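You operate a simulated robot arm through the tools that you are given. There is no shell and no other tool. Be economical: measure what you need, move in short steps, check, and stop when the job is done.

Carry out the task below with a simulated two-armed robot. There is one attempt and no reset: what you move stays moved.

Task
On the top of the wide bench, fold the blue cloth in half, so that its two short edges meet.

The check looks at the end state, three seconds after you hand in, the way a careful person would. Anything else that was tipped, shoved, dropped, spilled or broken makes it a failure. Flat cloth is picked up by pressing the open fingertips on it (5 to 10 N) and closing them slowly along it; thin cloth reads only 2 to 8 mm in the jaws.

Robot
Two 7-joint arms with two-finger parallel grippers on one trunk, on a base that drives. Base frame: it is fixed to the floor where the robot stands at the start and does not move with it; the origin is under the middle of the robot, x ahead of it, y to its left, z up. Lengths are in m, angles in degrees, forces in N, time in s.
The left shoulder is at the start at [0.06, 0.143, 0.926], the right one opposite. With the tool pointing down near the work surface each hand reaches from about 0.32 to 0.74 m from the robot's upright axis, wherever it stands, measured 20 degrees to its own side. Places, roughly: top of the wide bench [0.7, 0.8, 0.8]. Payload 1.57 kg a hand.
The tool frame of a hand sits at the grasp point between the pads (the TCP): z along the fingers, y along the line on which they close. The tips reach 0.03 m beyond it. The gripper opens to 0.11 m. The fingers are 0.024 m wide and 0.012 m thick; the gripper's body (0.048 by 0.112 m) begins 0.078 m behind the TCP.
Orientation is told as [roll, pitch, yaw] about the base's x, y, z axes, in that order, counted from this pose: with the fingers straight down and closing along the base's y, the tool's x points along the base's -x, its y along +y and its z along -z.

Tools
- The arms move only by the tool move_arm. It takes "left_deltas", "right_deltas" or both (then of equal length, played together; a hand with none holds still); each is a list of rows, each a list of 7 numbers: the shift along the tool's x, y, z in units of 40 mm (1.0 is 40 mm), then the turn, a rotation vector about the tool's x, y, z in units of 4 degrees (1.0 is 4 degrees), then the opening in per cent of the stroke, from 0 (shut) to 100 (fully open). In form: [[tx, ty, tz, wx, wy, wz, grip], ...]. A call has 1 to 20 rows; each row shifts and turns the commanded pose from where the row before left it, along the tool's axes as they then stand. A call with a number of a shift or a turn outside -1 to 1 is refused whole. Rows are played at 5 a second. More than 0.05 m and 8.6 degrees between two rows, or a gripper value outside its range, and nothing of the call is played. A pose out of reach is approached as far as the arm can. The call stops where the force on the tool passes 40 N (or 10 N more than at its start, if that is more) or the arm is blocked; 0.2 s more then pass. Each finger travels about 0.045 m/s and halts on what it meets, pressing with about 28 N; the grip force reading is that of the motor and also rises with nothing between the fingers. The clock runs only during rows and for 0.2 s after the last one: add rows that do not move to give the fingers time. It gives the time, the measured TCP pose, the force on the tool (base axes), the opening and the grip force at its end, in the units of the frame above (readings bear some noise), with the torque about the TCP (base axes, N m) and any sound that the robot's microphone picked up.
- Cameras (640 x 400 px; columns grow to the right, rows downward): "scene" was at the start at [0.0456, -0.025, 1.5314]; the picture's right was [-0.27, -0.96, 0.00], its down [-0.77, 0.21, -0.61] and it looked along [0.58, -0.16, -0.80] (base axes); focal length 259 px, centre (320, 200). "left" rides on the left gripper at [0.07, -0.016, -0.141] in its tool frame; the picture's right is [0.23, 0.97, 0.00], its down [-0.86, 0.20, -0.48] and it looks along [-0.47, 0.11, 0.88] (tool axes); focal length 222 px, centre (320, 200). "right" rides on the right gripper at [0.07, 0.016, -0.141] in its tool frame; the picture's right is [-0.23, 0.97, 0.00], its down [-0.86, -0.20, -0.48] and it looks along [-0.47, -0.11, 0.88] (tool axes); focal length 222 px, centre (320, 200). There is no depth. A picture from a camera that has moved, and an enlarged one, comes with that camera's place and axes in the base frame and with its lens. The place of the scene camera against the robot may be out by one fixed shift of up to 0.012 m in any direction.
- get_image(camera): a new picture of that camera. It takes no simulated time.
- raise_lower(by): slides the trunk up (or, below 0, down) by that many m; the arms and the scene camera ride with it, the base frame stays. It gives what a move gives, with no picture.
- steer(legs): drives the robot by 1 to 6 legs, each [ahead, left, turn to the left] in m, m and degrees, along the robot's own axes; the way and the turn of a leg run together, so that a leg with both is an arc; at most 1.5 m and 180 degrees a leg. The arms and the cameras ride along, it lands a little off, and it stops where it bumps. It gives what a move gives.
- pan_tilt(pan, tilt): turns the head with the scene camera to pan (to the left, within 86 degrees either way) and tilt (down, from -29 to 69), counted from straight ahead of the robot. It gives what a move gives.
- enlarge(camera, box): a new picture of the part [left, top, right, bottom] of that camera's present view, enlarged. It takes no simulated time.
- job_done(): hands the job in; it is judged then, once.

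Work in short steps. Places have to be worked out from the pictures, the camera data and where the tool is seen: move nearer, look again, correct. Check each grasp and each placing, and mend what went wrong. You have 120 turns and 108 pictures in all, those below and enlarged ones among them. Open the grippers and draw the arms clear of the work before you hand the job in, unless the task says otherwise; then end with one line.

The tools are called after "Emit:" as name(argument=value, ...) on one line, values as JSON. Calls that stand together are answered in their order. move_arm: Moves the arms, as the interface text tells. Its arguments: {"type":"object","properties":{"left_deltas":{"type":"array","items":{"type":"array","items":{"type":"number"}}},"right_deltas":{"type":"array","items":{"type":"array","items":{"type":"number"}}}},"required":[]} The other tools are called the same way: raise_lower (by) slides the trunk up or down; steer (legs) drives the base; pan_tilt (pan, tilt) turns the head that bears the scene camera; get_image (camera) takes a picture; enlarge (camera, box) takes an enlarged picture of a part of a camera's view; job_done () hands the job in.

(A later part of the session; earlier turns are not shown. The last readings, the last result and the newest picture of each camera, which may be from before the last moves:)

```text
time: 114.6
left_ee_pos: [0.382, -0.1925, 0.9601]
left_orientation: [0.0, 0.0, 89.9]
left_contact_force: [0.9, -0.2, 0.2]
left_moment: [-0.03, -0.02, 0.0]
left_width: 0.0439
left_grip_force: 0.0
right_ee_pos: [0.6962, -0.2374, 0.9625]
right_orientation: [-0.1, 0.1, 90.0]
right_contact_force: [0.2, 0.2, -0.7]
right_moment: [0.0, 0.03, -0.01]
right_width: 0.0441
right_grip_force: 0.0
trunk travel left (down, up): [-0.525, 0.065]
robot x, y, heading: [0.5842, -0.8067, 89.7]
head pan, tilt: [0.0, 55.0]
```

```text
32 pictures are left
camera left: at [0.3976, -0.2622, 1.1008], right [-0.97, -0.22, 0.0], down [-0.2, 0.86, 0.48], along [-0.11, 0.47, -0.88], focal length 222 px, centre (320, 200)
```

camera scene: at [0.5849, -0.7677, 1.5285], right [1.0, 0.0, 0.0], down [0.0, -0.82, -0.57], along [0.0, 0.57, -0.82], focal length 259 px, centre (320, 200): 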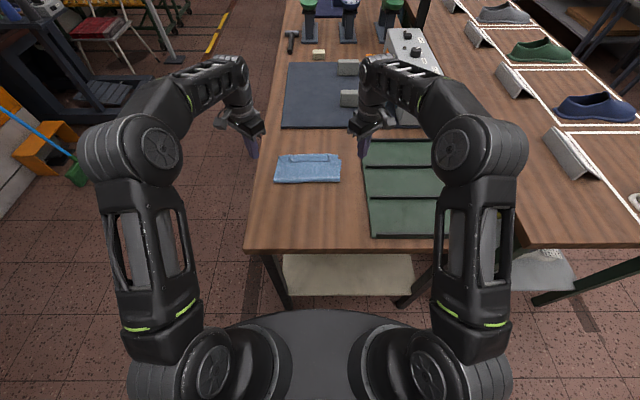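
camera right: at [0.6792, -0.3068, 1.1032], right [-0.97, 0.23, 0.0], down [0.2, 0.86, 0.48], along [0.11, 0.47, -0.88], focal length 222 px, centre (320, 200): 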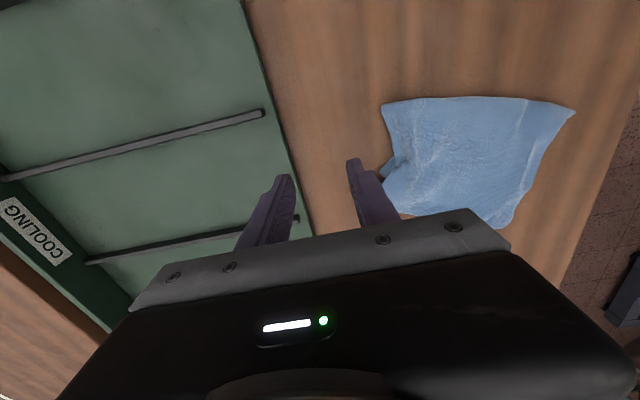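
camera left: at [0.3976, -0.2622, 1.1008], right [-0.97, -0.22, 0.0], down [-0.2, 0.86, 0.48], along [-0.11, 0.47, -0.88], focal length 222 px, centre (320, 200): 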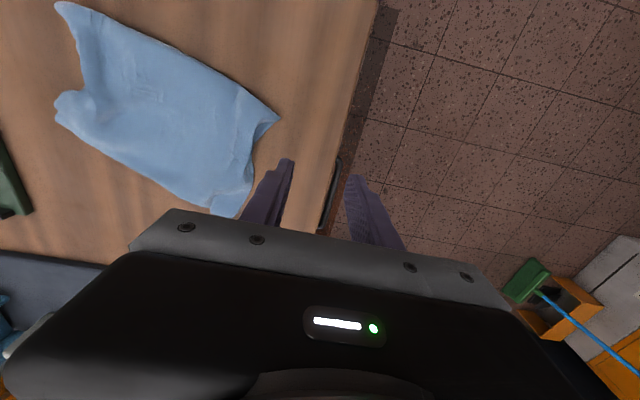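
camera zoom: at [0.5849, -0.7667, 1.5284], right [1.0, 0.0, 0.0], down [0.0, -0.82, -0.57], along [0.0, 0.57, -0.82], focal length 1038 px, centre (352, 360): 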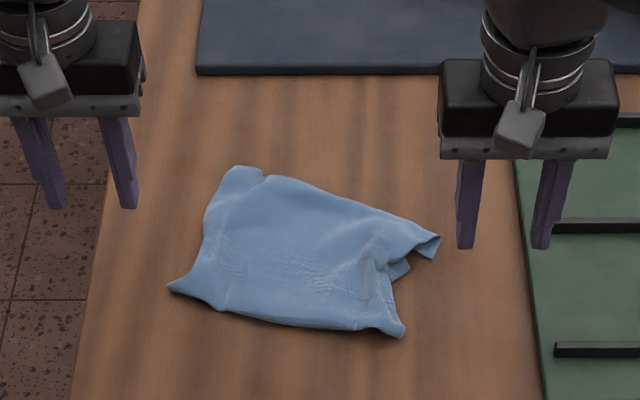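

I'll regrasp the top hem, whose free edge now faces outward the right way. Both hands turn 24° to line up with it. The pinch points are left (0.501, −0.110) and right (0.629, −0.169).

Emit:
move_arm(left_deltas=[[0, 0, 0, 0, 0, 1, 40], [0, 0, 0, 0, 0, 1, 40], [0, 0, 0, 0, 0, 1, 40], [0, 0, 0, 0, 0, 1, 40], [0, 0, 0, 0, 0, 1, 40], [0, 0, 0, 0, 0, 1, 40], [-0.62, -0.38, 0, 0, 0, 0, 35], [-0.62, -0.38, 0, 0, 0, 0, 35], [-0.62, -0.38, 0, 0, 0, 0, 35], [-0.62, -0.37, 0, 0, 0, 0, 35], [-0.61, -0.37, 0, 0, 0, 0, 35], [0, 0, 0.6, 0, 0, 0, 35], [0, 0, 0.6, 0, 0, 0, 35], [0, 0, 0.4, 0, 0, 0, 35], [0, 0, 0, 0, 0, 0, 35]], right_deltas=[[0, 0, 0, 0, 0, 1, 40], [0, 0, 0, 0, 0, 1, 40], [0, 0, 0, 0, 0, 1, 40], [0, 0, 0, 0, 0, 1, 40], [0, 0, 0, 0, 0, 1, 40], [0, 0, 0, 0, 0, 1, 40], [-0.18, 0.45, 0, 0, 0, 0, 35], [-0.18, 0.45, 0, 0, 0, 0, 35], [-0.18, 0.45, 0, 0, 0, 0, 35], [-0.18, 0.45, 0, 0, 0, 0, 35], [-0.17, 0.44, 0, 0, 0, 0, 35], [0, 0, 0.6, 0, 0, 0, 35], [0, 0, 0.6, 0, 0, 0, 35], [0, 0, 0.46, 0, 0, 0, 35], [0, 0, 0, 0, 0, 0, 35]])

Emit:
enlarge(camera="scene", box=[248, 110, 376, 210])

Emit:
get_image(camera="right")

```text
time: 117.8
left_ee_pos: [0.462, -0.1388, 0.8968]
left_orientation: [0.1, -0.1, 65.7]
left_contact_force: [0.2, -0.7, 0.7]
left_moment: [-0.02, -0.01, 0.0]
left_width: 0.0387
left_grip_force: 0.1
left hand out of reach, approached as far as the arm can: row 10, 11
right_ee_pos: [0.6292, -0.1689, 0.8946]
right_orientation: [0.0, 0.0, 66.0]
right_contact_force: [0.6, -0.2, 0.0]
right_moment: [0.01, -0.02, -0.02]
right_width: 0.0383
right_grip_force: 0.1
trunk travel left (down, up): [-0.525, 0.065]
robot x, y, heading: [0.5818, -0.8039, 89.8]
head pan, tilt: [0.0, 55.0]
```

```text
4.00 times, centred on (312, 160) of scene
camera zoom: at [0.585, -0.7678, 1.5285], right [1.0, 0.0, 0.0], down [0.0, -0.82, -0.57], along [0.0, 0.57, -0.82], focal length 1038 px, centre (352, 360)
```

zoom: 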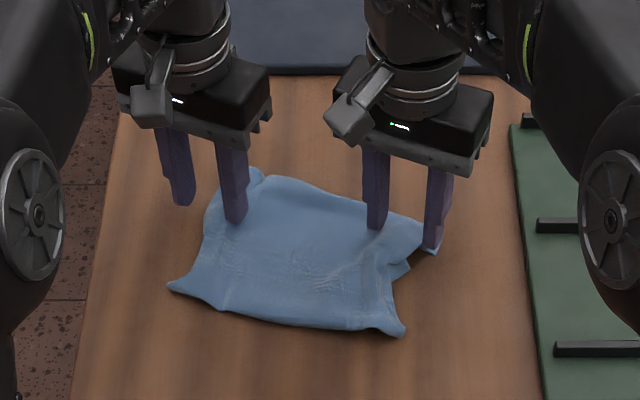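

```text
30 pictures are left
camera right: at [0.5841, -0.2251, 1.0364], right [-0.8, 0.6, 0.0], down [0.53, 0.7, 0.48], along [0.29, 0.38, -0.88], focal length 222 px, centre (320, 200)
```

right: 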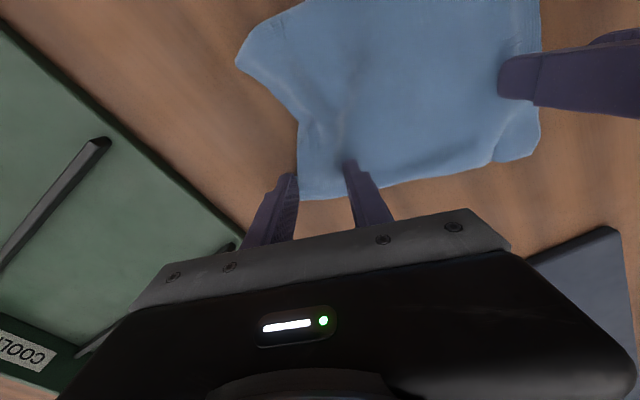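

The left hand is at its reach limit. I'll drag the stack toward the robot with closed fingertips again, pulling the left side further (9 cm against 5 cm) to straighten the skew.

Emit:
move_arm(left_deltas=[[0, 0, -0.5, 0, 0, 0, 0], [0.3, -0.45, 0, 0, 0, 0, 0], [0.3, -0.45, 0, 0, 0, 0, 0], [0, 0, 0.3, 0, 0, 0, 0], [0, 0, 0.4, 0, 0, 0, 0], [0, 0, 0.1, 0, 0, 0, 0], [0, 0, 0, 0, 0, 0, 0]], right_deltas=[[0, 0, -0.5, 0, 0, 0, 0], [0.7, 0.15, 0, 0, 0, 0, 0], [0.7, 0.15, 0, 0, 0, 0, 0], [0, 0, 0.3, 0, 0, 0, 0], [0, 0, 0.4, 0, 0, 0, 0], [0, 0, 0.07, 0, 0, 0, 0], [0, 0, 0, 0, 0, 0, 0]])

```text
time: 119.4
left_ee_pos: [0.4853, -0.1783, 0.8836]
left_orientation: [0.0, 0.1, 65.9]
left_contact_force: [0.1, 0.4, -0.4]
left_moment: [-0.01, -0.01, -0.02]
left_width: 0.0
left_grip_force: 21.2
right_ee_pos: [0.5946, -0.2135, 0.8854]
right_orientation: [0.0, -0.1, 66.0]
right_contact_force: [0.1, 0.7, 0.2]
right_moment: [0.0, 0.02, 0.0]
right_width: 0.0
right_grip_force: 22.1
trunk travel left (down, up): [-0.525, 0.065]
robot x, y, heading: [0.5829, -0.8026, 89.8]
head pan, tilt: [0.0, 55.0]
```

The hands are close together. I'll shift the right outward 2 cm, lower both to contact, and pull straight equally.

Emit:
move_arm(left_deltas=[[0, 0, 0, 0, 0, 0, 0], [0, 0, 0.03, 0, 0, 0, 0], [0, 0, 0.03, 0, 0, 0, 0], [0, 0, 0, 0, 0, 0, 0]], right_deltas=[[0, -0.5, 0, 0, 0, 0, 0], [0, 0, 0.06, 0, 0, 0, 0], [0, 0, 0.03, 0, 0, 0, 0], [0, 0, 0, 0, 0, 0, 0]])

```text
time: 120.4
left_ee_pos: [0.4849, -0.1768, 0.8826]
left_orientation: [0.1, -0.1, 65.8]
left_contact_force: [-0.1, 0.1, 0.4]
left_moment: [-0.03, -0.01, 0.02]
left_width: 0.0
left_grip_force: 21.3
right_ee_pos: [0.6135, -0.2218, 0.8809]
right_orientation: [0.1, 0.0, 66.0]
right_contact_force: [-0.4, -0.9, 11.7]
right_moment: [-0.05, -0.03, -0.01]
right_width: 0.0002
right_grip_force: 21.7
trunk travel left (down, up): [-0.525, 0.065]
robot x, y, heading: [0.5786, -0.8059, 89.9]
head pan, tilt: [0.0, 55.0]
```

The right is at 12 N and the left is just touching. I'll even them out, then pull the left 9 cm and the right 6 cm toward the robot.

Emit:
move_arm(left_deltas=[[0, 0, 0.035, 0, 0, 0, 0], [0.205, -0.0915, 0, 0, 0, 0, 0], [0.205, -0.0915, 0, 0, 0, 0, 0], [0.205, -0.0915, 0, 0, 0, 0, 0], [0.205, -0.0915, 0, 0, 0, 0, 0], [0.205, -0.0915, 0, 0, 0, 0, 0], [0.205, -0.0915, 0, 0, 0, 0, 0], [0.205, -0.0915, 0, 0, 0, 0, 0], [0.205, -0.0915, 0, 0, 0, 0, 0], [0.205, -0.0915, 0, 0, 0, 0, 0], [0.205, -0.0915, 0, 0, 0, 0, 0], [0, 0, 0, 0, 0, 0, 0], [0, 0, -0.6, 0, 0, 0, 0], [0, 0.5, -0.8, 0, 0, 0, 0], [0.3, 0.8, 0, 0, 0, 0, 35], [0, 0, 0, 0, 0, 0, 35]], right_deltas=[[0, 0, -0.01, 0, 0, 0, 0], [0.137, -0.061, 0, 0, 0, 0, 0], [0.137, -0.061, 0, 0, 0, 0, 0], [0.137, -0.061, 0, 0, 0, 0, 0], [0.137, -0.061, 0, 0, 0, 0, 0], [0.137, -0.061, 0, 0, 0, 0, 0], [0.137, -0.061, 0, 0, 0, 0, 0], [0.137, -0.061, 0, 0, 0, 0, 0], [0.137, -0.061, 0, 0, 0, 0, 0], [0.137, -0.061, 0, 0, 0, 0, 0], [0.137, -0.061, 0, 0, 0, 0, 0], [0, 0, 0, 0, 0, 0, 0], [0, 0, -0.6, 0, 0, 0, 0], [0, -0.5, -0.8, 0, 0, 0, 0], [0.3, -0.8, 0, 0, 0, 0, 35], [0, 0, 0, 0, 0, 0, 35]])

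Emit:
enlarge(camera="scene", box=[248, 130, 376, 230])

```text
time: 123.8
left_ee_pos: [0.4315, -0.255, 0.9385]
left_orientation: [0.0, 0.0, 65.8]
left_contact_force: [0.4, -0.1, -0.9]
left_moment: [0.03, 0.01, 0.01]
left_width: 0.0386
left_grip_force: 0.0
right_ee_pos: [0.6567, -0.3143, 0.9367]
right_orientation: [0.0, 0.0, 66.0]
right_contact_force: [0.1, 0.3, 0.3]
right_moment: [0.01, 0.03, -0.03]
right_width: 0.0385
right_grip_force: 0.2
trunk travel left (down, up): [-0.525, 0.065]
robot x, y, heading: [0.5813, -0.8053, 89.9]
head pan, tilt: [0.0, 55.0]
```

```text
4.00 times, centred on (312, 180) of scene
camera zoom: at [0.585, -0.7674, 1.5285], right [1.0, 0.0, 0.0], down [0.0, -0.82, -0.57], along [0.0, 0.57, -0.82], focal length 1038 px, centre (352, 280)
```

zoom: 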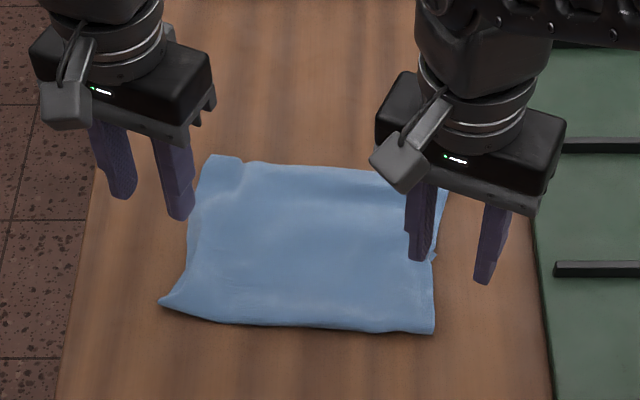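

Excellent: the stack is now nearly straight and flat, folded with the hem open. I'll move the hands clear for a better look at how the two short edges compare.

Emit:
move_arm(left_deltas=[[0, 0.8, -0.5, 0, 0, 0, 35], [0, 0.8, -0.3, 0, 0, 0, 35], [0, 0, 0, 0, 0, -1, 35], [0, 0, 0, 0, 0, -1, 35], [0, 0, 0, 0, 0, -1, 35], [0, 0, 0, 0, 0, -1, 35], [0, 0, 0, 0, 0, -1, 35], [0, 0, 0, 0, 0, -1, 35]], right_deltas=[[0, -0.8, -0.5, 0, 0, 0, 35], [0, -0.8, -0.3, 0, 0, 0, 35], [0, 0, 0, 0, 0, -1, 35], [0, 0, 0, 0, 0, -1, 35], [0, 0, 0, 0, 0, -1, 35], [0, 0, 0, 0, 0, -1, 35], [0, 0, 0, 0, 0, -1, 35], [0, 0, 0, 0, 0, -1, 35]])

Emit:
enlarge(camera="scene", box=[262, 155, 366, 220])

Emit:
get_image(camera="right")

```text
time: 125.6
left_ee_pos: [0.3736, -0.2302, 0.9676]
left_orientation: [0.0, 0.0, 89.8]
left_contact_force: [0.1, -0.4, 0.6]
left_moment: [0.02, 0.0, -0.01]
left_width: 0.0382
left_grip_force: 0.1
right_ee_pos: [0.7136, -0.3403, 0.9681]
right_orientation: [0.0, 0.0, 90.0]
right_contact_force: [0.3, -1.4, 0.8]
right_moment: [-0.04, 0.01, -0.02]
right_width: 0.0385
right_grip_force: 0.2
trunk travel left (down, up): [-0.525, 0.065]
robot x, y, heading: [0.5827, -0.806, 89.8]
head pan, tilt: [0.0, 55.0]
```

```text
6.15 times, centred on (314, 188) of scene
camera zoom: at [0.585, -0.7678, 1.5285], right [1.0, 0.0, 0.0], down [0.0, -0.82, -0.57], along [0.0, 0.57, -0.82], focal length 1596 px, centre (357, 277)
```

zoom: 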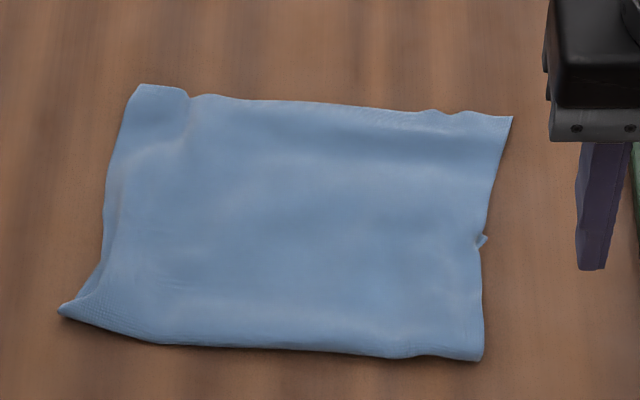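

```text
27 pictures are left
camera right: at [0.6962, -0.4095, 1.1097], right [-0.97, 0.23, 0.0], down [0.2, 0.86, 0.48], along [0.11, 0.47, -0.88], focal length 222 px, centre (320, 200)
```

right: 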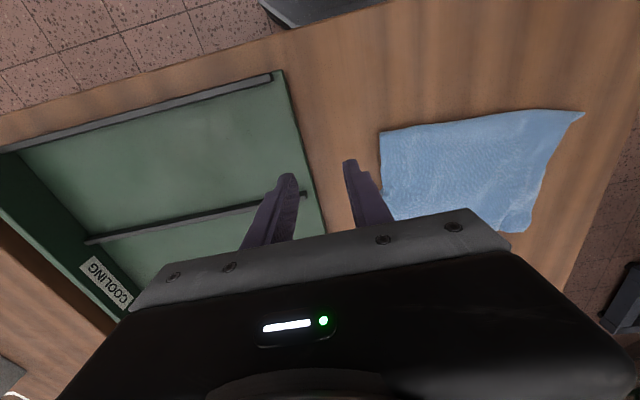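

The hem is open, but a bottom corner peeks out at (0.652, −0.276), so the bottom layer is partly tucked under. A clean remedy is to grip the hem (edge facing outward) and lift it until the whole cloth hangs straight. Then I lay it down in one motion: the bottom half toward me, then the top half back over it. I'll move to the hem corners first.

Emit:
move_arm(left_deltas=[[-0.28, -0.75, 0, 0, 0, 0, 35], [-0.28, -0.75, 0, 0, 0, 0, 35], [-0.28, -0.75, 0, 0, 0, 0, 35], [-0.28, -0.76, 0, 0, 0, 0, 35], [0, 0, 0, 0, 0, 0, 35], [0, 0, 0.6, 0, 0, 0, 35], [0, 0, 0.7, 0, 0, 0, 35], [0, 0, 0.5, 0, 0, 0, 35], [0, 0, 0, 0, 0, 0, 35]], right_deltas=[[-0.9, 0.47, 0, 0, 0, 0, 35], [-0.9, 0.47, 0, 0, 0, 0, 35], [-0.9, 0.47, 0, 0, 0, 0, 35], [-0.88, 0.48, 0, 0, 0, 0, 35], [0, 0, 0, 0, 0, 0, 35], [0, 0, 0.6, 0, 0, 0, 35], [0, 0, 0.7, 0, 0, 0, 35], [0, 0, 0.5, 0, 0, 0, 35], [0, 0, 0, 0, 0, 0, 35]])

Emit:
enlarge(camera="scene", box=[248, 130, 376, 210])

```text
time: 127.6
left_ee_pos: [0.4955, -0.185, 0.8951]
left_orientation: [0.0, 0.0, 89.8]
left_contact_force: [-0.6, 0.3, 0.2]
left_moment: [-0.02, -0.02, 0.0]
left_width: 0.0385
left_grip_force: 0.0
right_ee_pos: [0.6385, -0.1963, 0.8968]
right_orientation: [0.0, 0.0, 90.1]
right_contact_force: [0.3, -0.4, 0.3]
right_moment: [-0.02, 0.01, 0.0]
right_width: 0.0387
right_grip_force: 0.0
trunk travel left (down, up): [-0.525, 0.065]
robot x, y, heading: [0.5824, -0.8062, 89.7]
head pan, tilt: [0.0, 55.0]
```

```text
5.00 times, centred on (312, 170) of scene
camera zoom: at [0.585, -0.768, 1.5286], right [1.0, 0.0, 0.0], down [0.0, -0.82, -0.57], along [0.0, 0.57, -0.82], focal length 1297 px, centre (360, 350)
```

zoom: 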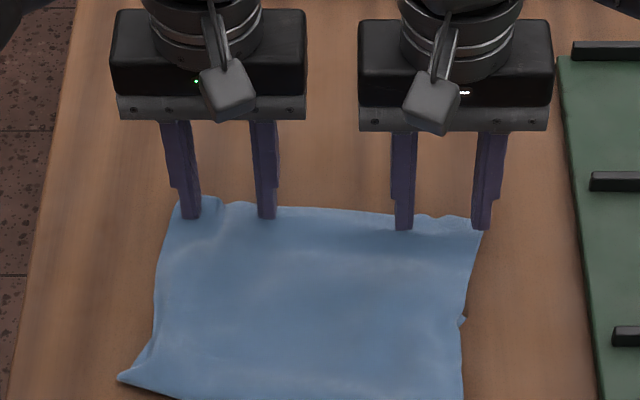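

The tips are right at the hem. I'll shift the right in a few mm and press down.

Emit:
move_arm(left_deltas=[[0, 0, 0.15, 0, 0, 0, 35], [0, 0, 0.12, 0, 0, 0, 35], [0, 0, 0.06, 0, 0, 0, 35], [0, 0, 0.03, 0, 0, 0, 35], [0, 0, 0, 0, 0, 0, 35]], right_deltas=[[0, 0.17, 0.15, 0, 0, 0, 35], [0, 0, 0.15, 0, 0, 0, 35], [0, 0, 0.06, 0, 0, 0, 35], [0, 0, 0.03, 0, 0, 0, 35], [0, 0, 0, 0, 0, 0, 35]])

```text
time: 128.8
left_ee_pos: [0.4943, -0.1856, 0.8817]
left_orientation: [-0.1, 0.0, 89.8]
left_contact_force: [0.1, -0.8, -0.2]
left_moment: [-0.02, 0.0, -0.03]
left_width: 0.0386
left_grip_force: 0.1
right_ee_pos: [0.632, -0.1967, 0.8823]
right_orientation: [0.1, 0.1, 89.9]
right_contact_force: [0.4, 0.6, -0.4]
right_moment: [0.0, 0.01, 0.01]
right_width: 0.0385
right_grip_force: 0.0
trunk travel left (down, up): [-0.525, 0.065]
robot x, y, heading: [0.5805, -0.8047, 89.8]
head pan, tilt: [0.0, 55.0]
```

Emit:
move_arm(left_deltas=[[0, 0, 0.04, 0, 0, 0, 35], [0, 0, 0, 0, 0, 0, 35]], right_deltas=[[0, 0, 0.05, 0, 0, 0, 35], [0, 0, 0, 0, 0, 0, 35]])

```text
time: 129.4
left_ee_pos: [0.495, -0.1857, 0.8826]
left_orientation: [-0.1, 0.0, 89.8]
left_contact_force: [1.2, 0.3, 0.0]
left_moment: [-0.02, 0.02, -0.03]
left_width: 0.0383
left_grip_force: 0.1
right_ee_pos: [0.6325, -0.1968, 0.8817]
right_orientation: [0.0, -0.2, 90.0]
right_contact_force: [0.3, 0.8, 13.0]
right_moment: [0.04, -0.33, 0.01]
right_width: 0.0386
right_grip_force: 0.0
trunk travel left (down, up): [-0.525, 0.065]
robot x, y, heading: [0.5793, -0.8088, 90.1]
head pan, tilt: [0.0, 55.0]
```

The right presses at 13 N, and the left needs a bit more.

Emit:
move_arm(left_deltas=[[0, 0, 0.035, 0, 0, 0, 35], [0, 0, 0, 0, 0, 0, 35]])

```text
time: 130.0
left_ee_pos: [0.4953, -0.187, 0.8822]
left_orientation: [0.0, -0.2, 89.7]
left_contact_force: [-0.6, 0.7, 9.0]
left_moment: [0.06, 0.11, -0.02]
left_width: 0.0384
left_grip_force: 0.1
right_ee_pos: [0.6318, -0.1966, 0.8809]
right_orientation: [0.1, -0.3, 90.0]
right_contact_force: [1.6, 3.7, 17.3]
right_moment: [0.11, -0.35, 0.12]
right_width: 0.0389
right_grip_force: 0.0
trunk travel left (down, up): [-0.525, 0.065]
robot x, y, heading: [0.5818, -0.8054, 89.7]
head pan, tilt: [0.0, 55.0]
```

The left is at 9 N. I'll ease the right a touch, close both slowly, then relax inward and lift 5 cm.

Emit:
move_arm(left_deltas=[[0, 0, 0, 0, 0, 0, 31], [0, 0, 0, 0, 0, 0, 27], [0, 0, 0, 0, 0, 0, 23], [0, 0, 0, 0, 0, 0, 19], [0, 0, 0, 0, 0, 0, 15], [0, 0, 0, 0, 0, 0, 11], [0, 0, 0, 0, 0, 0, 7], [0, 0, 0, 0, 0, 0, 3], [0, 0, 0, 0, 0, 0, 0], [0, 0, 0, 0, 0, 0, 0], [0, 0, 0, 0, 0, 0, 0]], right_deltas=[[0, 0, -0.015, 0, 0, 0, 31], [0, 0, 0, 0, 0, 0, 27], [0, 0, 0, 0, 0, 0, 23], [0, 0, 0, 0, 0, 0, 19], [0, 0, 0, 0, 0, 0, 15], [0, 0, 0, 0, 0, 0, 11], [0, 0, 0, 0, 0, 0, 7], [0, 0, 0, 0, 0, 0, 3], [0, 0, 0, 0, 0, 0, 0], [0, 0, 0, 0, 0, 0, 0], [0, 0, 0, 0, 0, 0, 0]])

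Emit:
move_arm(left_deltas=[[0, -0.04, -0.25, 0, 0, 0, 0], [0, 0, -0.25, 0, 0, 0, 0], [0, 0, -0.25, 0, 0, 0, 0], [0, 0, -0.25, 0, 0, 0, 0], [0, 0, -0.25, 0, 0, 0, 0], [0, 0, 0, 0, 0, 0, 0]], right_deltas=[[0, 0.04, -0.25, 0, 0, 0, 0], [0, 0, -0.25, 0, 0, 0, 0], [0, 0, -0.25, 0, 0, 0, 0], [0, 0, -0.25, 0, 0, 0, 0], [0, 0, -0.25, 0, 0, 0, 0], [0, 0, 0, 0, 0, 0, 0]])

Emit:
enlarge(camera="scene", box=[248, 130, 376, 210])

```text
time: 132.4
left_ee_pos: [0.4971, -0.1873, 0.881]
left_orientation: [-0.1, -0.2, 89.7]
left_contact_force: [11.1, -1.6, 19.4]
left_moment: [-0.03, -0.2, -0.02]
left_width: 0.0025
left_grip_force: 23.6
right_ee_pos: [0.6298, -0.1983, 0.882]
right_orientation: [0.1, -0.1, 90.0]
right_contact_force: [-12.2, 3.3, 8.1]
right_moment: [0.1, 0.35, -0.09]
right_width: 0.0019
right_grip_force: 23.8
trunk travel left (down, up): [-0.525, 0.065]
robot x, y, heading: [0.579, -0.8046, 89.8]
head pan, tilt: [0.0, 55.0]
```

```text
time: 133.8
left_ee_pos: [0.4969, -0.1849, 0.9293]
left_orientation: [0.1, 0.0, 89.8]
left_contact_force: [7.4, -0.4, 0.6]
left_moment: [-0.04, -0.21, -0.02]
left_width: 0.0021
left_grip_force: 24.2
right_ee_pos: [0.6291, -0.1966, 0.9297]
right_orientation: [0.0, 0.0, 90.1]
right_contact_force: [-7.3, 0.6, -0.6]
right_moment: [-0.01, 0.22, -0.08]
right_width: 0.0018
right_grip_force: 23.5
trunk travel left (down, up): [-0.525, 0.065]
robot x, y, heading: [0.5837, -0.8071, 90.1]
head pan, tilt: [0.0, 55.0]
```

```text
5.00 times, centred on (312, 170) of scene
camera zoom: at [0.5849, -0.7675, 1.5285], right [1.0, 0.0, 0.0], down [0.0, -0.82, -0.57], along [0.0, 0.57, -0.82], focal length 1297 px, centre (360, 350)
```

zoom: 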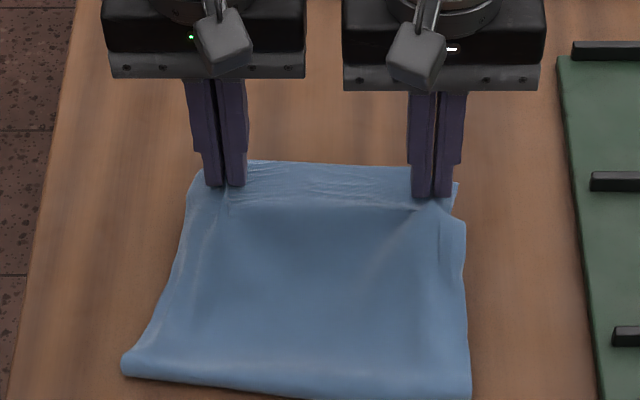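

Both corners are held with the hem edge outward. I'll lift the whole cloth until it hangs.

Emit:
move_arm(left_deltas=[[0.25, 0, -0.4, 0, 0, 0, 0], [0.25, 0, -0.4, 0, 0, 0, 0], [0.25, 0, -0.4, 0, 0, 0, 0], [0.25, 0, -0.4, 0, 0, 0, 0], [0.25, 0, -0.4, 0, 0, 0, 0], [0.25, 0, -0.4, 0, 0, 0, 0], [0.25, 0, -0.4, 0, 0, 0, 0], [0.2, 0, -0.4, 0, 0, 0, 0], [0, 0, -0.4, 0, 0, 0, 0], [0, 0, -0.4, 0, 0, 0, 0], [0, 0, -0.4, 0, 0, 0, 0], [0, 0, -0.4, 0, 0, 0, 0], [0, 0, -0.4, 0, 0, 0, 0], [0, 0, -0.4, 0, 0, 0, 0], [0, 0, -0.4, 0, 0, 0, 0], [0, 0, -0.4, 0, 0, 0, 0], [0, 0, 0, 0, 0, 0, 0], [0, 0, 0, 0, 0, 0, 0]], right_deltas=[[0.25, 0, -0.4, 0, 0, 0, 0], [0.25, 0, -0.4, 0, 0, 0, 0], [0.25, 0, -0.4, 0, 0, 0, 0], [0.25, 0, -0.4, 0, 0, 0, 0], [0.25, 0, -0.4, 0, 0, 0, 0], [0.25, 0, -0.4, 0, 0, 0, 0], [0.2, 0, -0.4, 0, 0, 0, 0], [0, 0, -0.4, 0, 0, 0, 0], [0, 0, -0.4, 0, 0, 0, 0], [0, 0, -0.4, 0, 0, 0, 0], [0, 0, -0.4, 0, 0, 0, 0], [0, 0, -0.4, 0, 0, 0, 0], [0, 0, -0.4, 0, 0, 0, 0], [0, 0, -0.4, 0, 0, 0, 0], [0, 0, -0.4, 0, 0, 0, 0], [0, 0, -0.4, 0, 0, 0, 0], [0, 0, 0, 0, 0, 0, 0], [0, 0, 0, 0, 0, 0, 0]])

Emit:
get_image(camera="scene")

Emit:
get_image(camera="left")

```text
time: 137.6
left_ee_pos: [0.4968, -0.2643, 1.0814]
left_orientation: [0.0, -0.1, 89.8]
left_contact_force: [6.1, -0.3, -0.3]
left_moment: [-0.01, -0.24, 0.0]
left_width: 0.0024
left_grip_force: 23.5
left hand out of reach, approached as far as the arm can: row 10, 11, 12, 13, 14, 15, 16
right_ee_pos: [0.6291, -0.2651, 1.0741]
right_orientation: [0.0, 0.0, 90.0]
right_contact_force: [-8.3, 0.7, 0.6]
right_moment: [0.02, 0.21, -0.04]
right_width: 0.0018
right_grip_force: 23.9
right hand out of reach, approached as far as the arm can: row 10, 11, 12, 13, 14, 15, 16
trunk travel left (down, up): [-0.525, 0.065]
robot x, y, heading: [0.5828, -0.8028, 89.8]
head pan, tilt: [0.0, 55.0]
```

```text
24 pictures are left
camera scene: at [0.5849, -0.7677, 1.5285], right [1.0, 0.0, 0.0], down [0.0, -0.82, -0.57], along [0.0, 0.57, -0.82], focal length 259 px, centre (320, 200)
```

scene: 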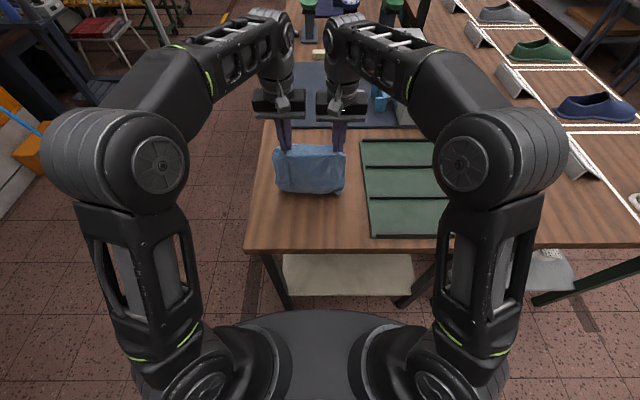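

```text
23 pictures are left
camera left: at [0.5117, -0.3345, 1.2224], right [-0.97, -0.22, 0.0], down [-0.2, 0.86, 0.48], along [-0.11, 0.47, -0.88], focal length 222 px, centre (320, 200)
```

left: 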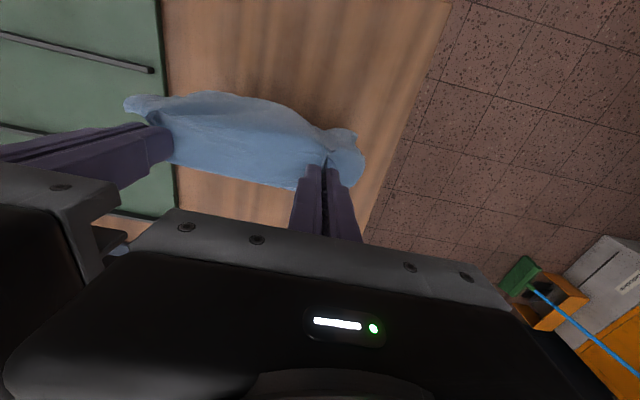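

The arms top out at z ≈ 1.08. I'll raise the trunk to hang the cloth further.

Emit:
raise_lower(by=0.062)

Emit:
enlarge(camera="scene", box=[240, 110, 384, 230])

```text
time: 138.6
left_ee_pos: [0.4961, -0.2645, 1.1433]
left_orientation: [0.0, 0.0, 89.8]
left_contact_force: [8.3, -1.1, -0.2]
left_moment: [-0.01, -0.24, 0.0]
left_width: 0.0022
left_grip_force: 23.7
right_ee_pos: [0.629, -0.2645, 1.1354]
right_orientation: [0.0, 0.0, 90.0]
right_contact_force: [-7.6, 0.9, 0.5]
right_moment: [0.0, 0.23, -0.05]
right_width: 0.002
right_grip_force: 23.6
trunk travel left (down, up): [-0.587, 0.003]
robot x, y, heading: [0.5805, -0.8054, 89.9]
head pan, tilt: [0.0, 55.0]
```

```text
3.33 times, centred on (312, 170) of scene
camera zoom: at [0.5849, -0.7674, 1.5905], right [1.0, 0.0, 0.0], down [0.0, -0.82, -0.57], along [0.0, 0.57, -0.82], focal length 865 px, centre (347, 300)
```

zoom: 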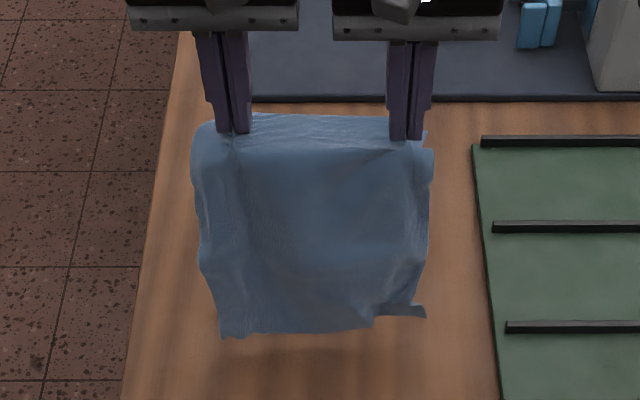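

The cloth hangs straight, with its bottom edge at about y ≈ −0.285, just above or touching the bench. I'll carry it slowly 5 cm away so there is room to lay the halves, and check whether the bottom follows.

Emit:
move_arm(left_deltas=[[-0.15, 0, 0, 0, 0, 0, 0], [-0.15, 0, 0, 0, 0, 0, 0], [-0.15, 0, 0, 0, 0, 0, 0], [-0.15, 0, 0, 0, 0, 0, 0], [-0.15, 0, 0, 0, 0, 0, 0], [-0.15, 0, 0, 0, 0, 0, 0], [-0.15, 0, 0, 0, 0, 0, 0], [-0.15, 0, 0, 0, 0, 0, 0], [-0.15, 0, 0, 0, 0, 0, 0], [0, 0, 0, 0, 0, 0, 0], [0, 0, 0, 0, 0, 0, 0], [0, 0, 0, 0, 0, 0, 0]], right_deltas=[[-0.15, 0, -0.1, 0, 0, 0, 0], [-0.15, 0, -0.1, 0, 0, 0, 0], [-0.15, 0, 0, 0, 0, 0, 0], [-0.15, 0, 0, 0, 0, 0, 0], [-0.15, 0, 0, 0, 0, 0, 0], [-0.15, 0, 0, 0, 0, 0, 0], [-0.15, 0, 0, 0, 0, 0, 0], [-0.15, 0, 0, 0, 0, 0, 0], [-0.15, 0, 0, 0, 0, 0, 0], [0, 0, 0, 0, 0, 0, 0], [0, 0, 0, 0, 0, 0, 0], [0, 0, 0, 0, 0, 0, 0]])

Emit:
enlarge(camera="scene", box=[240, 110, 384, 230])

```text
time: 141.2
left_ee_pos: [0.4959, -0.2599, 1.1436]
left_orientation: [0.0, -0.2, 89.8]
left_contact_force: [8.2, -0.7, -0.4]
left_moment: [0.02, -0.26, 0.03]
left_width: 0.002
left_grip_force: 23.6
left hand out of reach, approached as far as the arm can: row 2, 3, 4, 5, 6, 7, 8, 9
right_ee_pos: [0.6287, -0.2594, 1.1366]
right_orientation: [0.0, -0.2, 90.1]
right_contact_force: [-6.8, -0.1, 0.6]
right_moment: [0.06, 0.22, -0.03]
right_width: 0.0017
right_grip_force: 23.7
right hand out of reach, approached as far as the arm can: row 1, 2, 4, 5, 6, 7, 8, 9
trunk travel left (down, up): [-0.587, 0.003]
robot x, y, heading: [0.582, -0.8059, 89.8]
head pan, tilt: [0.0, 55.0]
```

```text
3.33 times, centred on (312, 170) of scene
camera zoom: at [0.5849, -0.7677, 1.5905], right [1.0, 0.0, 0.0], down [0.0, -0.82, -0.57], along [0.0, 0.57, -0.82], focal length 865 px, centre (347, 300)
```

zoom: 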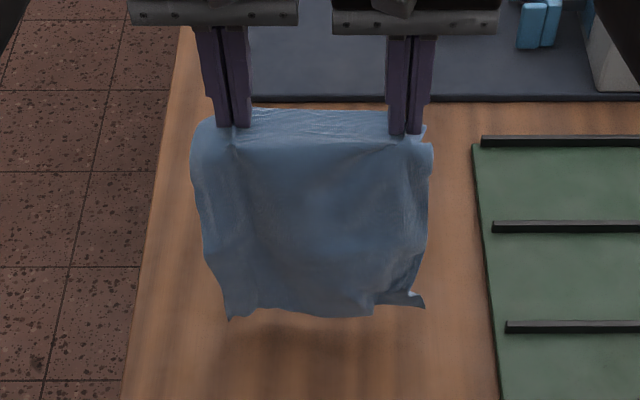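

The hands can't go further out at this height, so I'll lay it from here: move back first so the bottom edge trails outward, then down and back at 45° to lay the bottom half.

Emit:
move_arm(left_deltas=[[0.4, 0, 0.05, 0, 0, 0, 0], [0.4, 0, 0.1, 0, 0, 0, 0], [0.35, 0, 0.25, 0, 0, 0, 0], [0.33, 0, 0.35, 0, 0, 0, 0], [0.33, 0, 0.35, 0, 0, 0, 0], [0.33, 0, 0.35, 0, 0, 0, 0], [0.33, 0, 0.35, 0, 0, 0, 0], [0.3, 0, 0.35, 0, 0, 0, 0], [0.3, 0, 0.35, 0, 0, 0, 0], [0, 0, 0, 0, 0, 0, 0]], right_deltas=[[0.4, 0, 0.05, 0, 0, 0, 0], [0.4, 0, 0.1, 0, 0, 0, 0], [0.35, 0, 0.25, 0, 0, 0, 0], [0.33, 0, 0.35, 0, 0, 0, 0], [0.33, 0, 0.35, 0, 0, 0, 0], [0.33, 0, 0.35, 0, 0, 0, 0], [0.33, 0, 0.35, 0, 0, 0, 0], [0.3, 0, 0.3, 0, 0, 0, 0], [0.3, 0, 0.25, 0, 0, 0, 0], [0, 0, 0, 0, 0, 0, 0]])

Emit:
enlarge(camera="scene", box=[240, 130, 384, 250])

```text
time: 143.4
left_ee_pos: [0.4969, -0.3819, 1.0445]
left_orientation: [0.0, -0.1, 89.8]
left_contact_force: [6.9, -0.7, -0.4]
left_moment: [-0.01, -0.2, 0.01]
left_width: 0.0019
left_grip_force: 23.4
right_ee_pos: [0.6295, -0.3813, 1.041]
right_orientation: [0.0, 0.1, 90.0]
right_contact_force: [-7.2, 0.1, -0.7]
right_moment: [0.01, 0.2, -0.05]
right_width: 0.0018
right_grip_force: 23.3
trunk travel left (down, up): [-0.587, 0.003]
robot x, y, heading: [0.5788, -0.8095, 89.6]
head pan, tilt: [0.0, 55.0]
```

```text
3.33 times, centred on (312, 190) of scene
camera zoom: at [0.5849, -0.7676, 1.5905], right [1.0, 0.0, 0.0], down [0.0, -0.82, -0.57], along [0.0, 0.57, -0.82], focal length 865 px, centre (347, 233)
```

zoom: 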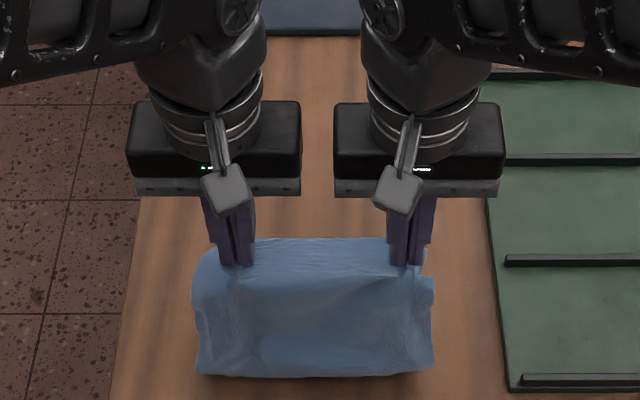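

The crease has formed at y ≈ −0.42. I'll swing the hem back over, part of the way, then look for the bottom edge with the wrist camera.

Emit:
move_arm(left_deltas=[[-0.1, 0, 0.2, 0, 0, 0, 0], [-0.25, 0, 0.1, 0, 0, 0, 0], [-0.25, 0, 0.1, 0, 0, 0, 0], [-0.25, 0, 0.1, 0, 0, 0, 0], [-0.25, 0, 0.1, 0, 0, 0, 0], [-0.25, 0, 0.1, 0, 0, 0, 0], [-0.25, 0, 0.1, 0, 0, 0, 0], [-0.25, 0, 0.1, 0, 0, 0, 0], [0, 0, 0, 0, 0, 0, 0]], right_deltas=[[-0.1, 0, 0.15, 0, 0, 0, 0], [-0.25, 0, 0.1, 0, 0, 0, 0], [-0.25, 0, 0.1, 0, 0, 0, 0], [-0.25, 0, 0.1, 0, 0, 0, 0], [-0.25, 0, 0.1, 0, 0, 0, 0], [-0.25, 0, 0.1, 0, 0, 0, 0], [-0.25, 0, 0.1, 0, 0, 0, 0], [-0.25, 0, 0.1, 0, 0, 0, 0], [0, 0, 0, 0, 0, 0, 0]])

Emit:
enlarge(camera="scene", box=[240, 130, 384, 250])

Emit:
enlarge(camera="left", box=[80, 0, 440, 230])

```text
time: 145.4
left_ee_pos: [0.4948, -0.3093, 1.0086]
left_orientation: [0.0, -0.1, 89.8]
left_contact_force: [8.3, -1.2, 0.3]
left_moment: [0.01, -0.26, 0.0]
left_width: 0.0022
left_grip_force: 23.3
right_ee_pos: [0.6288, -0.3074, 1.0073]
right_orientation: [0.1, 0.1, 90.0]
right_contact_force: [-7.4, 0.8, 0.4]
right_moment: [-0.01, 0.2, -0.08]
right_width: 0.0017
right_grip_force: 23.5
trunk travel left (down, up): [-0.587, 0.003]
robot x, y, heading: [0.5815, -0.8078, 89.8]
head pan, tilt: [0.0, 55.0]
```

```text
3.33 times, centred on (312, 190) of scene
camera zoom: at [0.585, -0.7681, 1.5905], right [1.0, 0.0, 0.0], down [0.0, -0.82, -0.57], along [0.0, 0.57, -0.82], focal length 865 px, centre (347, 233)
```

zoom: 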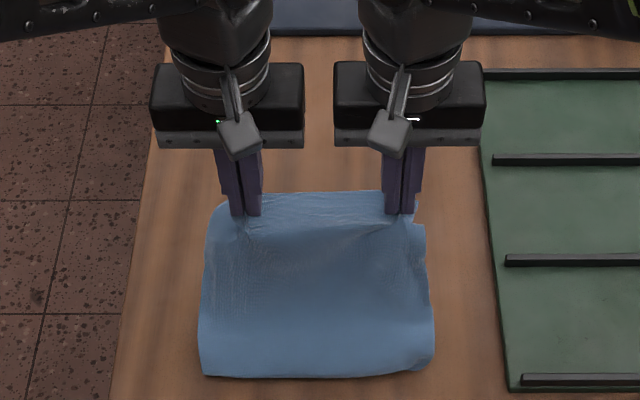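

```text
1.74 times, centred on (260, 115) of left
camera zoom: at [0.5109, -0.3788, 1.1492], right [-0.97, -0.22, 0.0], down [-0.2, 0.86, 0.48], along [-0.11, 0.47, -0.88], focal length 386 px, centre (424, 348)
```

zoom: 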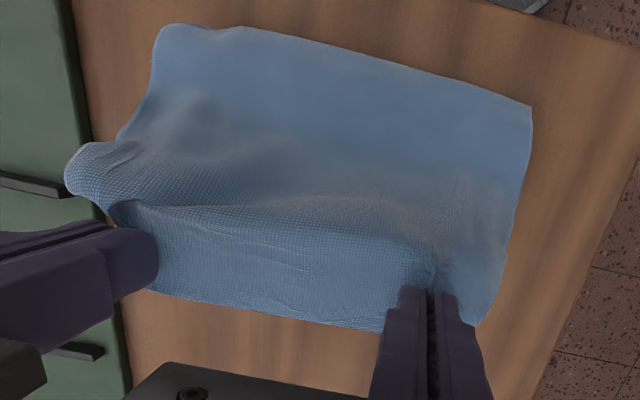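

From geometry, the crease is about 3.5 cm too close to the bottom edge, so more must be laid on the bottom. I'll bring the hands back over toward the bench end, then look.

Emit:
move_arm(left_deltas=[[0.29, 0, 0, 0, 0, 0, 0], [0.29, 0, 0, 0, 0, 0, 0], [0.29, 0, 0, 0, 0, 0, 0], [0.29, 0, 0, 0, 0, 0, 0], [0.29, 0, 0, 0, 0, 0, 0], [0.29, 0, 0, 0, 0, 0, 0], [0.29, 0, 0.1, 0, 0, 0, 0], [0.29, 0, 0.1, 0, 0, 0, 0], [0.29, 0, 0.1, 0, 0, 0, 0], [0.29, 0, 0.1, 0, 0, 0, 0], [0.29, 0, 0.1, 0, 0, 0, 0], [0.29, 0, 0.1, 0, 0, 0, 0], [0, 0, 0, 0, 0, 0, 0]], right_deltas=[[0.29, 0, 0, 0, 0, 0, 0], [0.29, 0, 0, 0, 0, 0, 0], [0.29, 0, 0, 0, 0, 0, 0], [0.29, 0, 0, 0, 0, 0, 0], [0.29, 0, 0, 0, 0, 0, 0], [0.29, 0, 0, 0, 0, 0, 0], [0.29, 0, 0.1, 0, 0, 0, 0], [0.29, 0, 0.1, 0, 0, 0, 0], [0.29, 0, 0.1, 0, 0, 0, 0], [0.29, 0, 0.1, 0, 0, 0, 0], [0.29, 0, 0.1, 0, 0, 0, 0], [0.29, 0, 0.1, 0, 0, 0, 0], [0, 0, 0, 0, 0, 0, 0]])

Emit:
enlarge(camera="scene", box=[240, 130, 384, 250])

```text
time: 148.2
left_ee_pos: [0.4963, -0.4477, 0.9845]
left_orientation: [0.0, -0.1, 89.9]
left_contact_force: [8.0, 0.5, -0.4]
left_moment: [-0.01, -0.22, 0.0]
left_width: 0.0021
left_grip_force: 23.4
right_ee_pos: [0.6292, -0.4461, 0.9831]
right_orientation: [0.0, 0.1, 90.0]
right_contact_force: [-7.6, 0.0, 0.3]
right_moment: [0.0, 0.23, -0.05]
right_width: 0.0019
right_grip_force: 23.5
trunk travel left (down, up): [-0.587, 0.003]
robot x, y, heading: [0.5828, -0.8089, 90.0]
head pan, tilt: [0.0, 55.0]
```

```text
3.33 times, centred on (312, 190) of scene
camera zoom: at [0.5849, -0.7675, 1.5905], right [1.0, 0.0, 0.0], down [0.0, -0.82, -0.57], along [0.0, 0.57, -0.82], focal length 865 px, centre (347, 233)
```

zoom: 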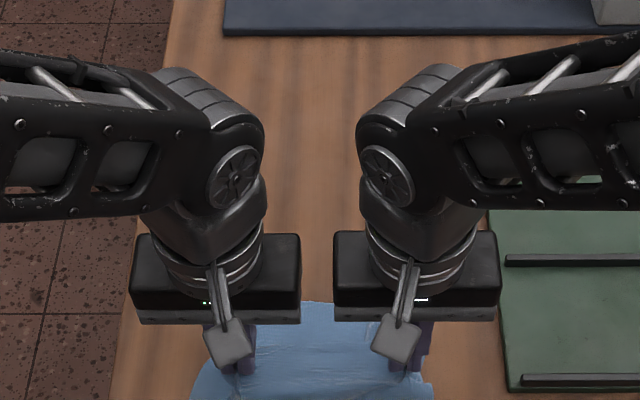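

Between the hands I can now see the bottom layer's far edge, at y ≈ −0.338. I'll swing the hem over so it lands on that edge (TCP y ≈ −0.35). If the crease ends up at the bench end, I'll slide the finished stack inward afterwards.

Emit:
move_arm(left_deltas=[[0, 0, -0.3, 0, 0, 0, 0], [0, 0, -0.3, 0, 0, 0, 0], [-0.45, 0, 0.1, 0, 0, 0, 0], [-0.45, 0, 0.2, 0, 0, 0, 0], [-0.4, 0, 0.3, 0, 0, 0, 0], [-0.4, 0, 0.35, 0, 0, 0, 0], [-0.3, 0, 0.45, 0, 0, 0, 0], [-0.2, 0, 0.45, 0, 0, 0, 0], [-0.15, 0, 0.4, 0, 0, 0, 0], [-0.1, 0, 0.3, 0, 0, 0, 0], [0, 0, 0, 0, 0, 0, 0]], right_deltas=[[0, 0, -0.3, 0, 0, 0, 0], [0, 0, -0.3, 0, 0, 0, 0], [-0.45, 0, 0.1, 0, 0, 0, 0], [-0.45, 0, 0.2, 0, 0, 0, 0], [-0.4, 0, 0.3, 0, 0, 0, 0], [-0.4, 0, 0.35, 0, 0, 0, 0], [-0.3, 0, 0.45, 0, 0, 0, 0], [-0.2, 0, 0.45, 0, 0, 0, 0], [-0.15, 0, 0.4, 0, 0, 0, 0], [-0.1, 0, 0.3, 0, 0, 0, 0], [0, 0, 0, 0, 0, 0, 0]])

Emit:
enlarge(camera="scene", box=[240, 160, 384, 280])

Emit:
enlarge(camera="left", box=[80, 0, 440, 230])

```text
time: 150.6
left_ee_pos: [0.4962, -0.3488, 0.9058]
left_orientation: [0.0, -0.1, 89.7]
left_contact_force: [8.0, -0.7, -0.3]
left_moment: [-0.05, -0.24, 0.0]
left_width: 0.0024
left_grip_force: 23.8
right_ee_pos: [0.6291, -0.3495, 0.9066]
right_orientation: [0.0, 0.0, 90.0]
right_contact_force: [-9.8, 0.4, 0.3]
right_moment: [0.04, 0.27, -0.03]
right_width: 0.0016
right_grip_force: 23.9
trunk travel left (down, up): [-0.587, 0.003]
robot x, y, heading: [0.5854, -0.8035, 89.8]
head pan, tilt: [0.0, 55.0]
```

```text
3.33 times, centred on (312, 220) of scene
camera zoom: at [0.585, -0.768, 1.5905], right [1.0, 0.0, 0.0], down [0.0, -0.82, -0.57], along [0.0, 0.57, -0.82], focal length 865 px, centre (347, 133)
```

zoom: 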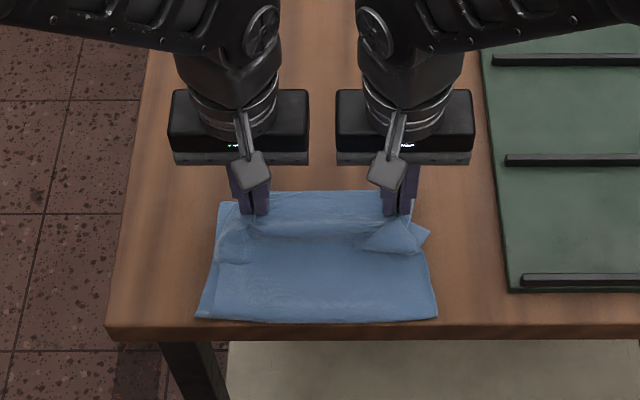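

```text
1.74 times, centred on (260, 115) of left
camera zoom: at [0.5114, -0.4186, 1.0466], right [-0.97, -0.22, 0.0], down [-0.2, 0.85, 0.48], along [-0.11, 0.47, -0.88], focal length 386 px, centre (424, 348)
```

zoom: 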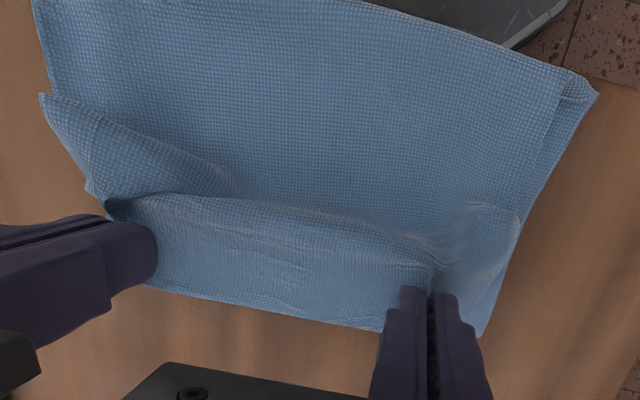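

The crease lies just on the bench, at its end, and the hem is over the bottom edge with its edge outward. I'll lower the hem to the surface and release it gently.

Emit:
move_arm(left_deltas=[[-0.1, 0, 0.2, 0, 0, 0, 0], [-0.05, 0, 0.2, 0, 0, 0, 0], [0, 0, 0.15, 0, 0, 0, 0], [0, 0, 0, 0, 0, 0, 5], [0, 0, 0, 0, 0, 0, 10], [0, 0, 0, 0, 0, 0, 15], [0, 0, 0, 0, 0, 0, 25], [0, 0, 0, 0, 0, 0, 35], [0, 0, 0, 0, 0, 0, 35], [0, 0, -0.6, 0, 0, 0, 35], [0, 0.3, -0.8, 0, 0, 0, 35], [-0.3, 0.8, -0.6, 0, 0, 0, 35], [-0.3, 0.9, 0, 0, 0, 0, 35], [0, 0, 0, 0, 0, 0, 35]], right_deltas=[[-0.1, 0, 0.2, 0, 0, 0, 0], [-0.05, 0, 0.2, 0, 0, 0, 0], [0, 0, 0.15, 0, 0, 0, 0], [0, 0, 0, 0, 0, 0, 5], [0, 0, 0, 0, 0, 0, 10], [0, 0, 0, 0, 0, 0, 15], [0, 0, 0, 0, 0, 0, 25], [0, 0, 0, 0, 0, 0, 35], [0, 0, 0, 0, 0, 0, 35], [0, 0, -0.6, 0, 0, 0, 35], [0, -0.3, -0.8, 0, 0, 0, 35], [-0.3, -0.8, -0.6, 0, 0, 0, 35], [-0.3, -0.9, 0, 0, 0, 0, 35], [0, 0, 0, 0, 0, 0, 35]])

Emit:
enlarge(camera="scene", box=[262, 190, 366, 255])

```text
time: 153.6
left_ee_pos: [0.4142, -0.3205, 0.9629]
left_orientation: [0.1, 0.0, 89.9]
left_contact_force: [-0.8, -0.3, 0.1]
left_moment: [-0.03, 0.0, 0.0]
left_width: 0.0384
left_grip_force: 0.2
right_ee_pos: [0.7112, -0.3197, 0.9662]
right_orientation: [0.0, -0.1, 90.0]
right_contact_force: [-0.1, -0.2, 0.2]
right_moment: [0.02, 0.02, 0.02]
right_width: 0.0388
right_grip_force: 0.1
trunk travel left (down, up): [-0.587, 0.003]
robot x, y, heading: [0.5805, -0.8022, 89.8]
head pan, tilt: [0.0, 55.0]
```

```text
6.15 times, centred on (314, 222) of scene
camera zoom: at [0.585, -0.7682, 1.5906], right [1.0, 0.0, 0.0], down [0.0, -0.82, -0.57], along [0.0, 0.57, -0.82], focal length 1596 px, centre (357, 62)
```

zoom: 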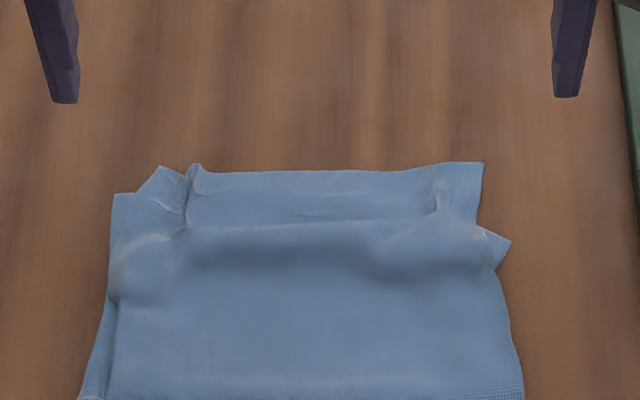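

The hem is laid edge-outward, at y ≈ −0.328. The bottom edge is at ≈ −0.343, and a pleat of about 3.5 cm of slack sits in the top layer, so the crease needs to shift. First I'll slide the stack away from the bench end: close the fingers, position over the hem zone and bring the trunk back down.

Emit:
move_arm(left_deltas=[[0.31, -0.51, 0, 0, 0, 0, 0], [0.31, -0.51, 0, 0, 0, 0, 0], [0.31, -0.5, 0, 0, 0, 0, 0], [0, 0, 0, 0, 0, 0, 0]], right_deltas=[[0.32, 0.8, 0, 0, 0, 0, 0], [0.32, 0.8, 0, 0, 0, 0, 0], [0.32, 0.8, 0, 0, 0, 0, 0], [0, 0, 0, 0, 0, 0, 0]])

Emit:
raise_lower(by=-0.062)

```text
time: 154.6
left_ee_pos: [0.4765, -0.3559, 0.9649]
left_orientation: [0.0, -0.2, 89.9]
left_contact_force: [0.5, -0.4, 0.3]
left_moment: [0.0, 0.03, -0.01]
left_width: 0.0002
left_grip_force: 21.6
right_ee_pos: [0.6132, -0.3568, 0.9645]
right_orientation: [0.1, -0.1, 89.9]
right_contact_force: [0.2, -0.7, -0.4]
right_moment: [0.01, 0.02, 0.02]
right_width: 0.0
right_grip_force: 21.6
trunk travel left (down, up): [-0.587, 0.003]
robot x, y, heading: [0.582, -0.8067, 89.7]
head pan, tilt: [0.0, 55.0]
```

```text
time: 155.7
left_ee_pos: [0.4781, -0.357, 0.901]
left_orientation: [0.1, -0.1, 89.8]
left_contact_force: [1.1, 0.3, 0.0]
left_moment: [-0.01, 0.02, 0.02]
left_width: 0.0
left_grip_force: 21.1
right_ee_pos: [0.6135, -0.3577, 0.9028]
right_orientation: [-0.1, 0.0, 90.0]
right_contact_force: [0.2, 0.1, 0.0]
right_moment: [-0.01, -0.03, -0.01]
right_width: 0.0
right_grip_force: 21.3
trunk travel left (down, up): [-0.525, 0.065]
robot x, y, heading: [0.5826, -0.8032, 89.7]
head pan, tilt: [0.0, 55.0]
```

I'll lower to contact.

Emit:
move_arm(left_deltas=[[0, 0, 0.2, 0, 0, 0, 0], [0, 0, 0.2, 0, 0, 0, 0], [0, 0, 0.08, 0, 0, 0, 0], [0, 0, 0.03, 0, 0, 0, 0], [0, 0, 0, 0, 0, 0, 0]], right_deltas=[[0, 0, 0.2, 0, 0, 0, 0], [0, 0, 0.2, 0, 0, 0, 0], [0, 0, 0.1, 0, 0, 0, 0], [0, 0, 0.05, 0, 0, 0, 0], [0, 0, 0, 0, 0, 0, 0]])

```text
time: 156.9
left_ee_pos: [0.4773, -0.3571, 0.8821]
left_orientation: [0.0, -0.1, 89.8]
left_contact_force: [-0.3, 2.3, 7.6]
left_moment: [0.07, 0.05, 0.01]
left_width: 0.0
left_grip_force: 21.1
right_ee_pos: [0.6149, -0.3566, 0.8822]
right_orientation: [0.0, -0.1, 90.0]
right_contact_force: [0.9, -0.1, 10.8]
right_moment: [-0.01, -0.09, 0.03]
right_width: 0.0002
right_grip_force: 20.3
trunk travel left (down, up): [-0.525, 0.065]
robot x, y, heading: [0.5834, -0.8057, 90.0]
head pan, tilt: [0.0, 55.0]
```

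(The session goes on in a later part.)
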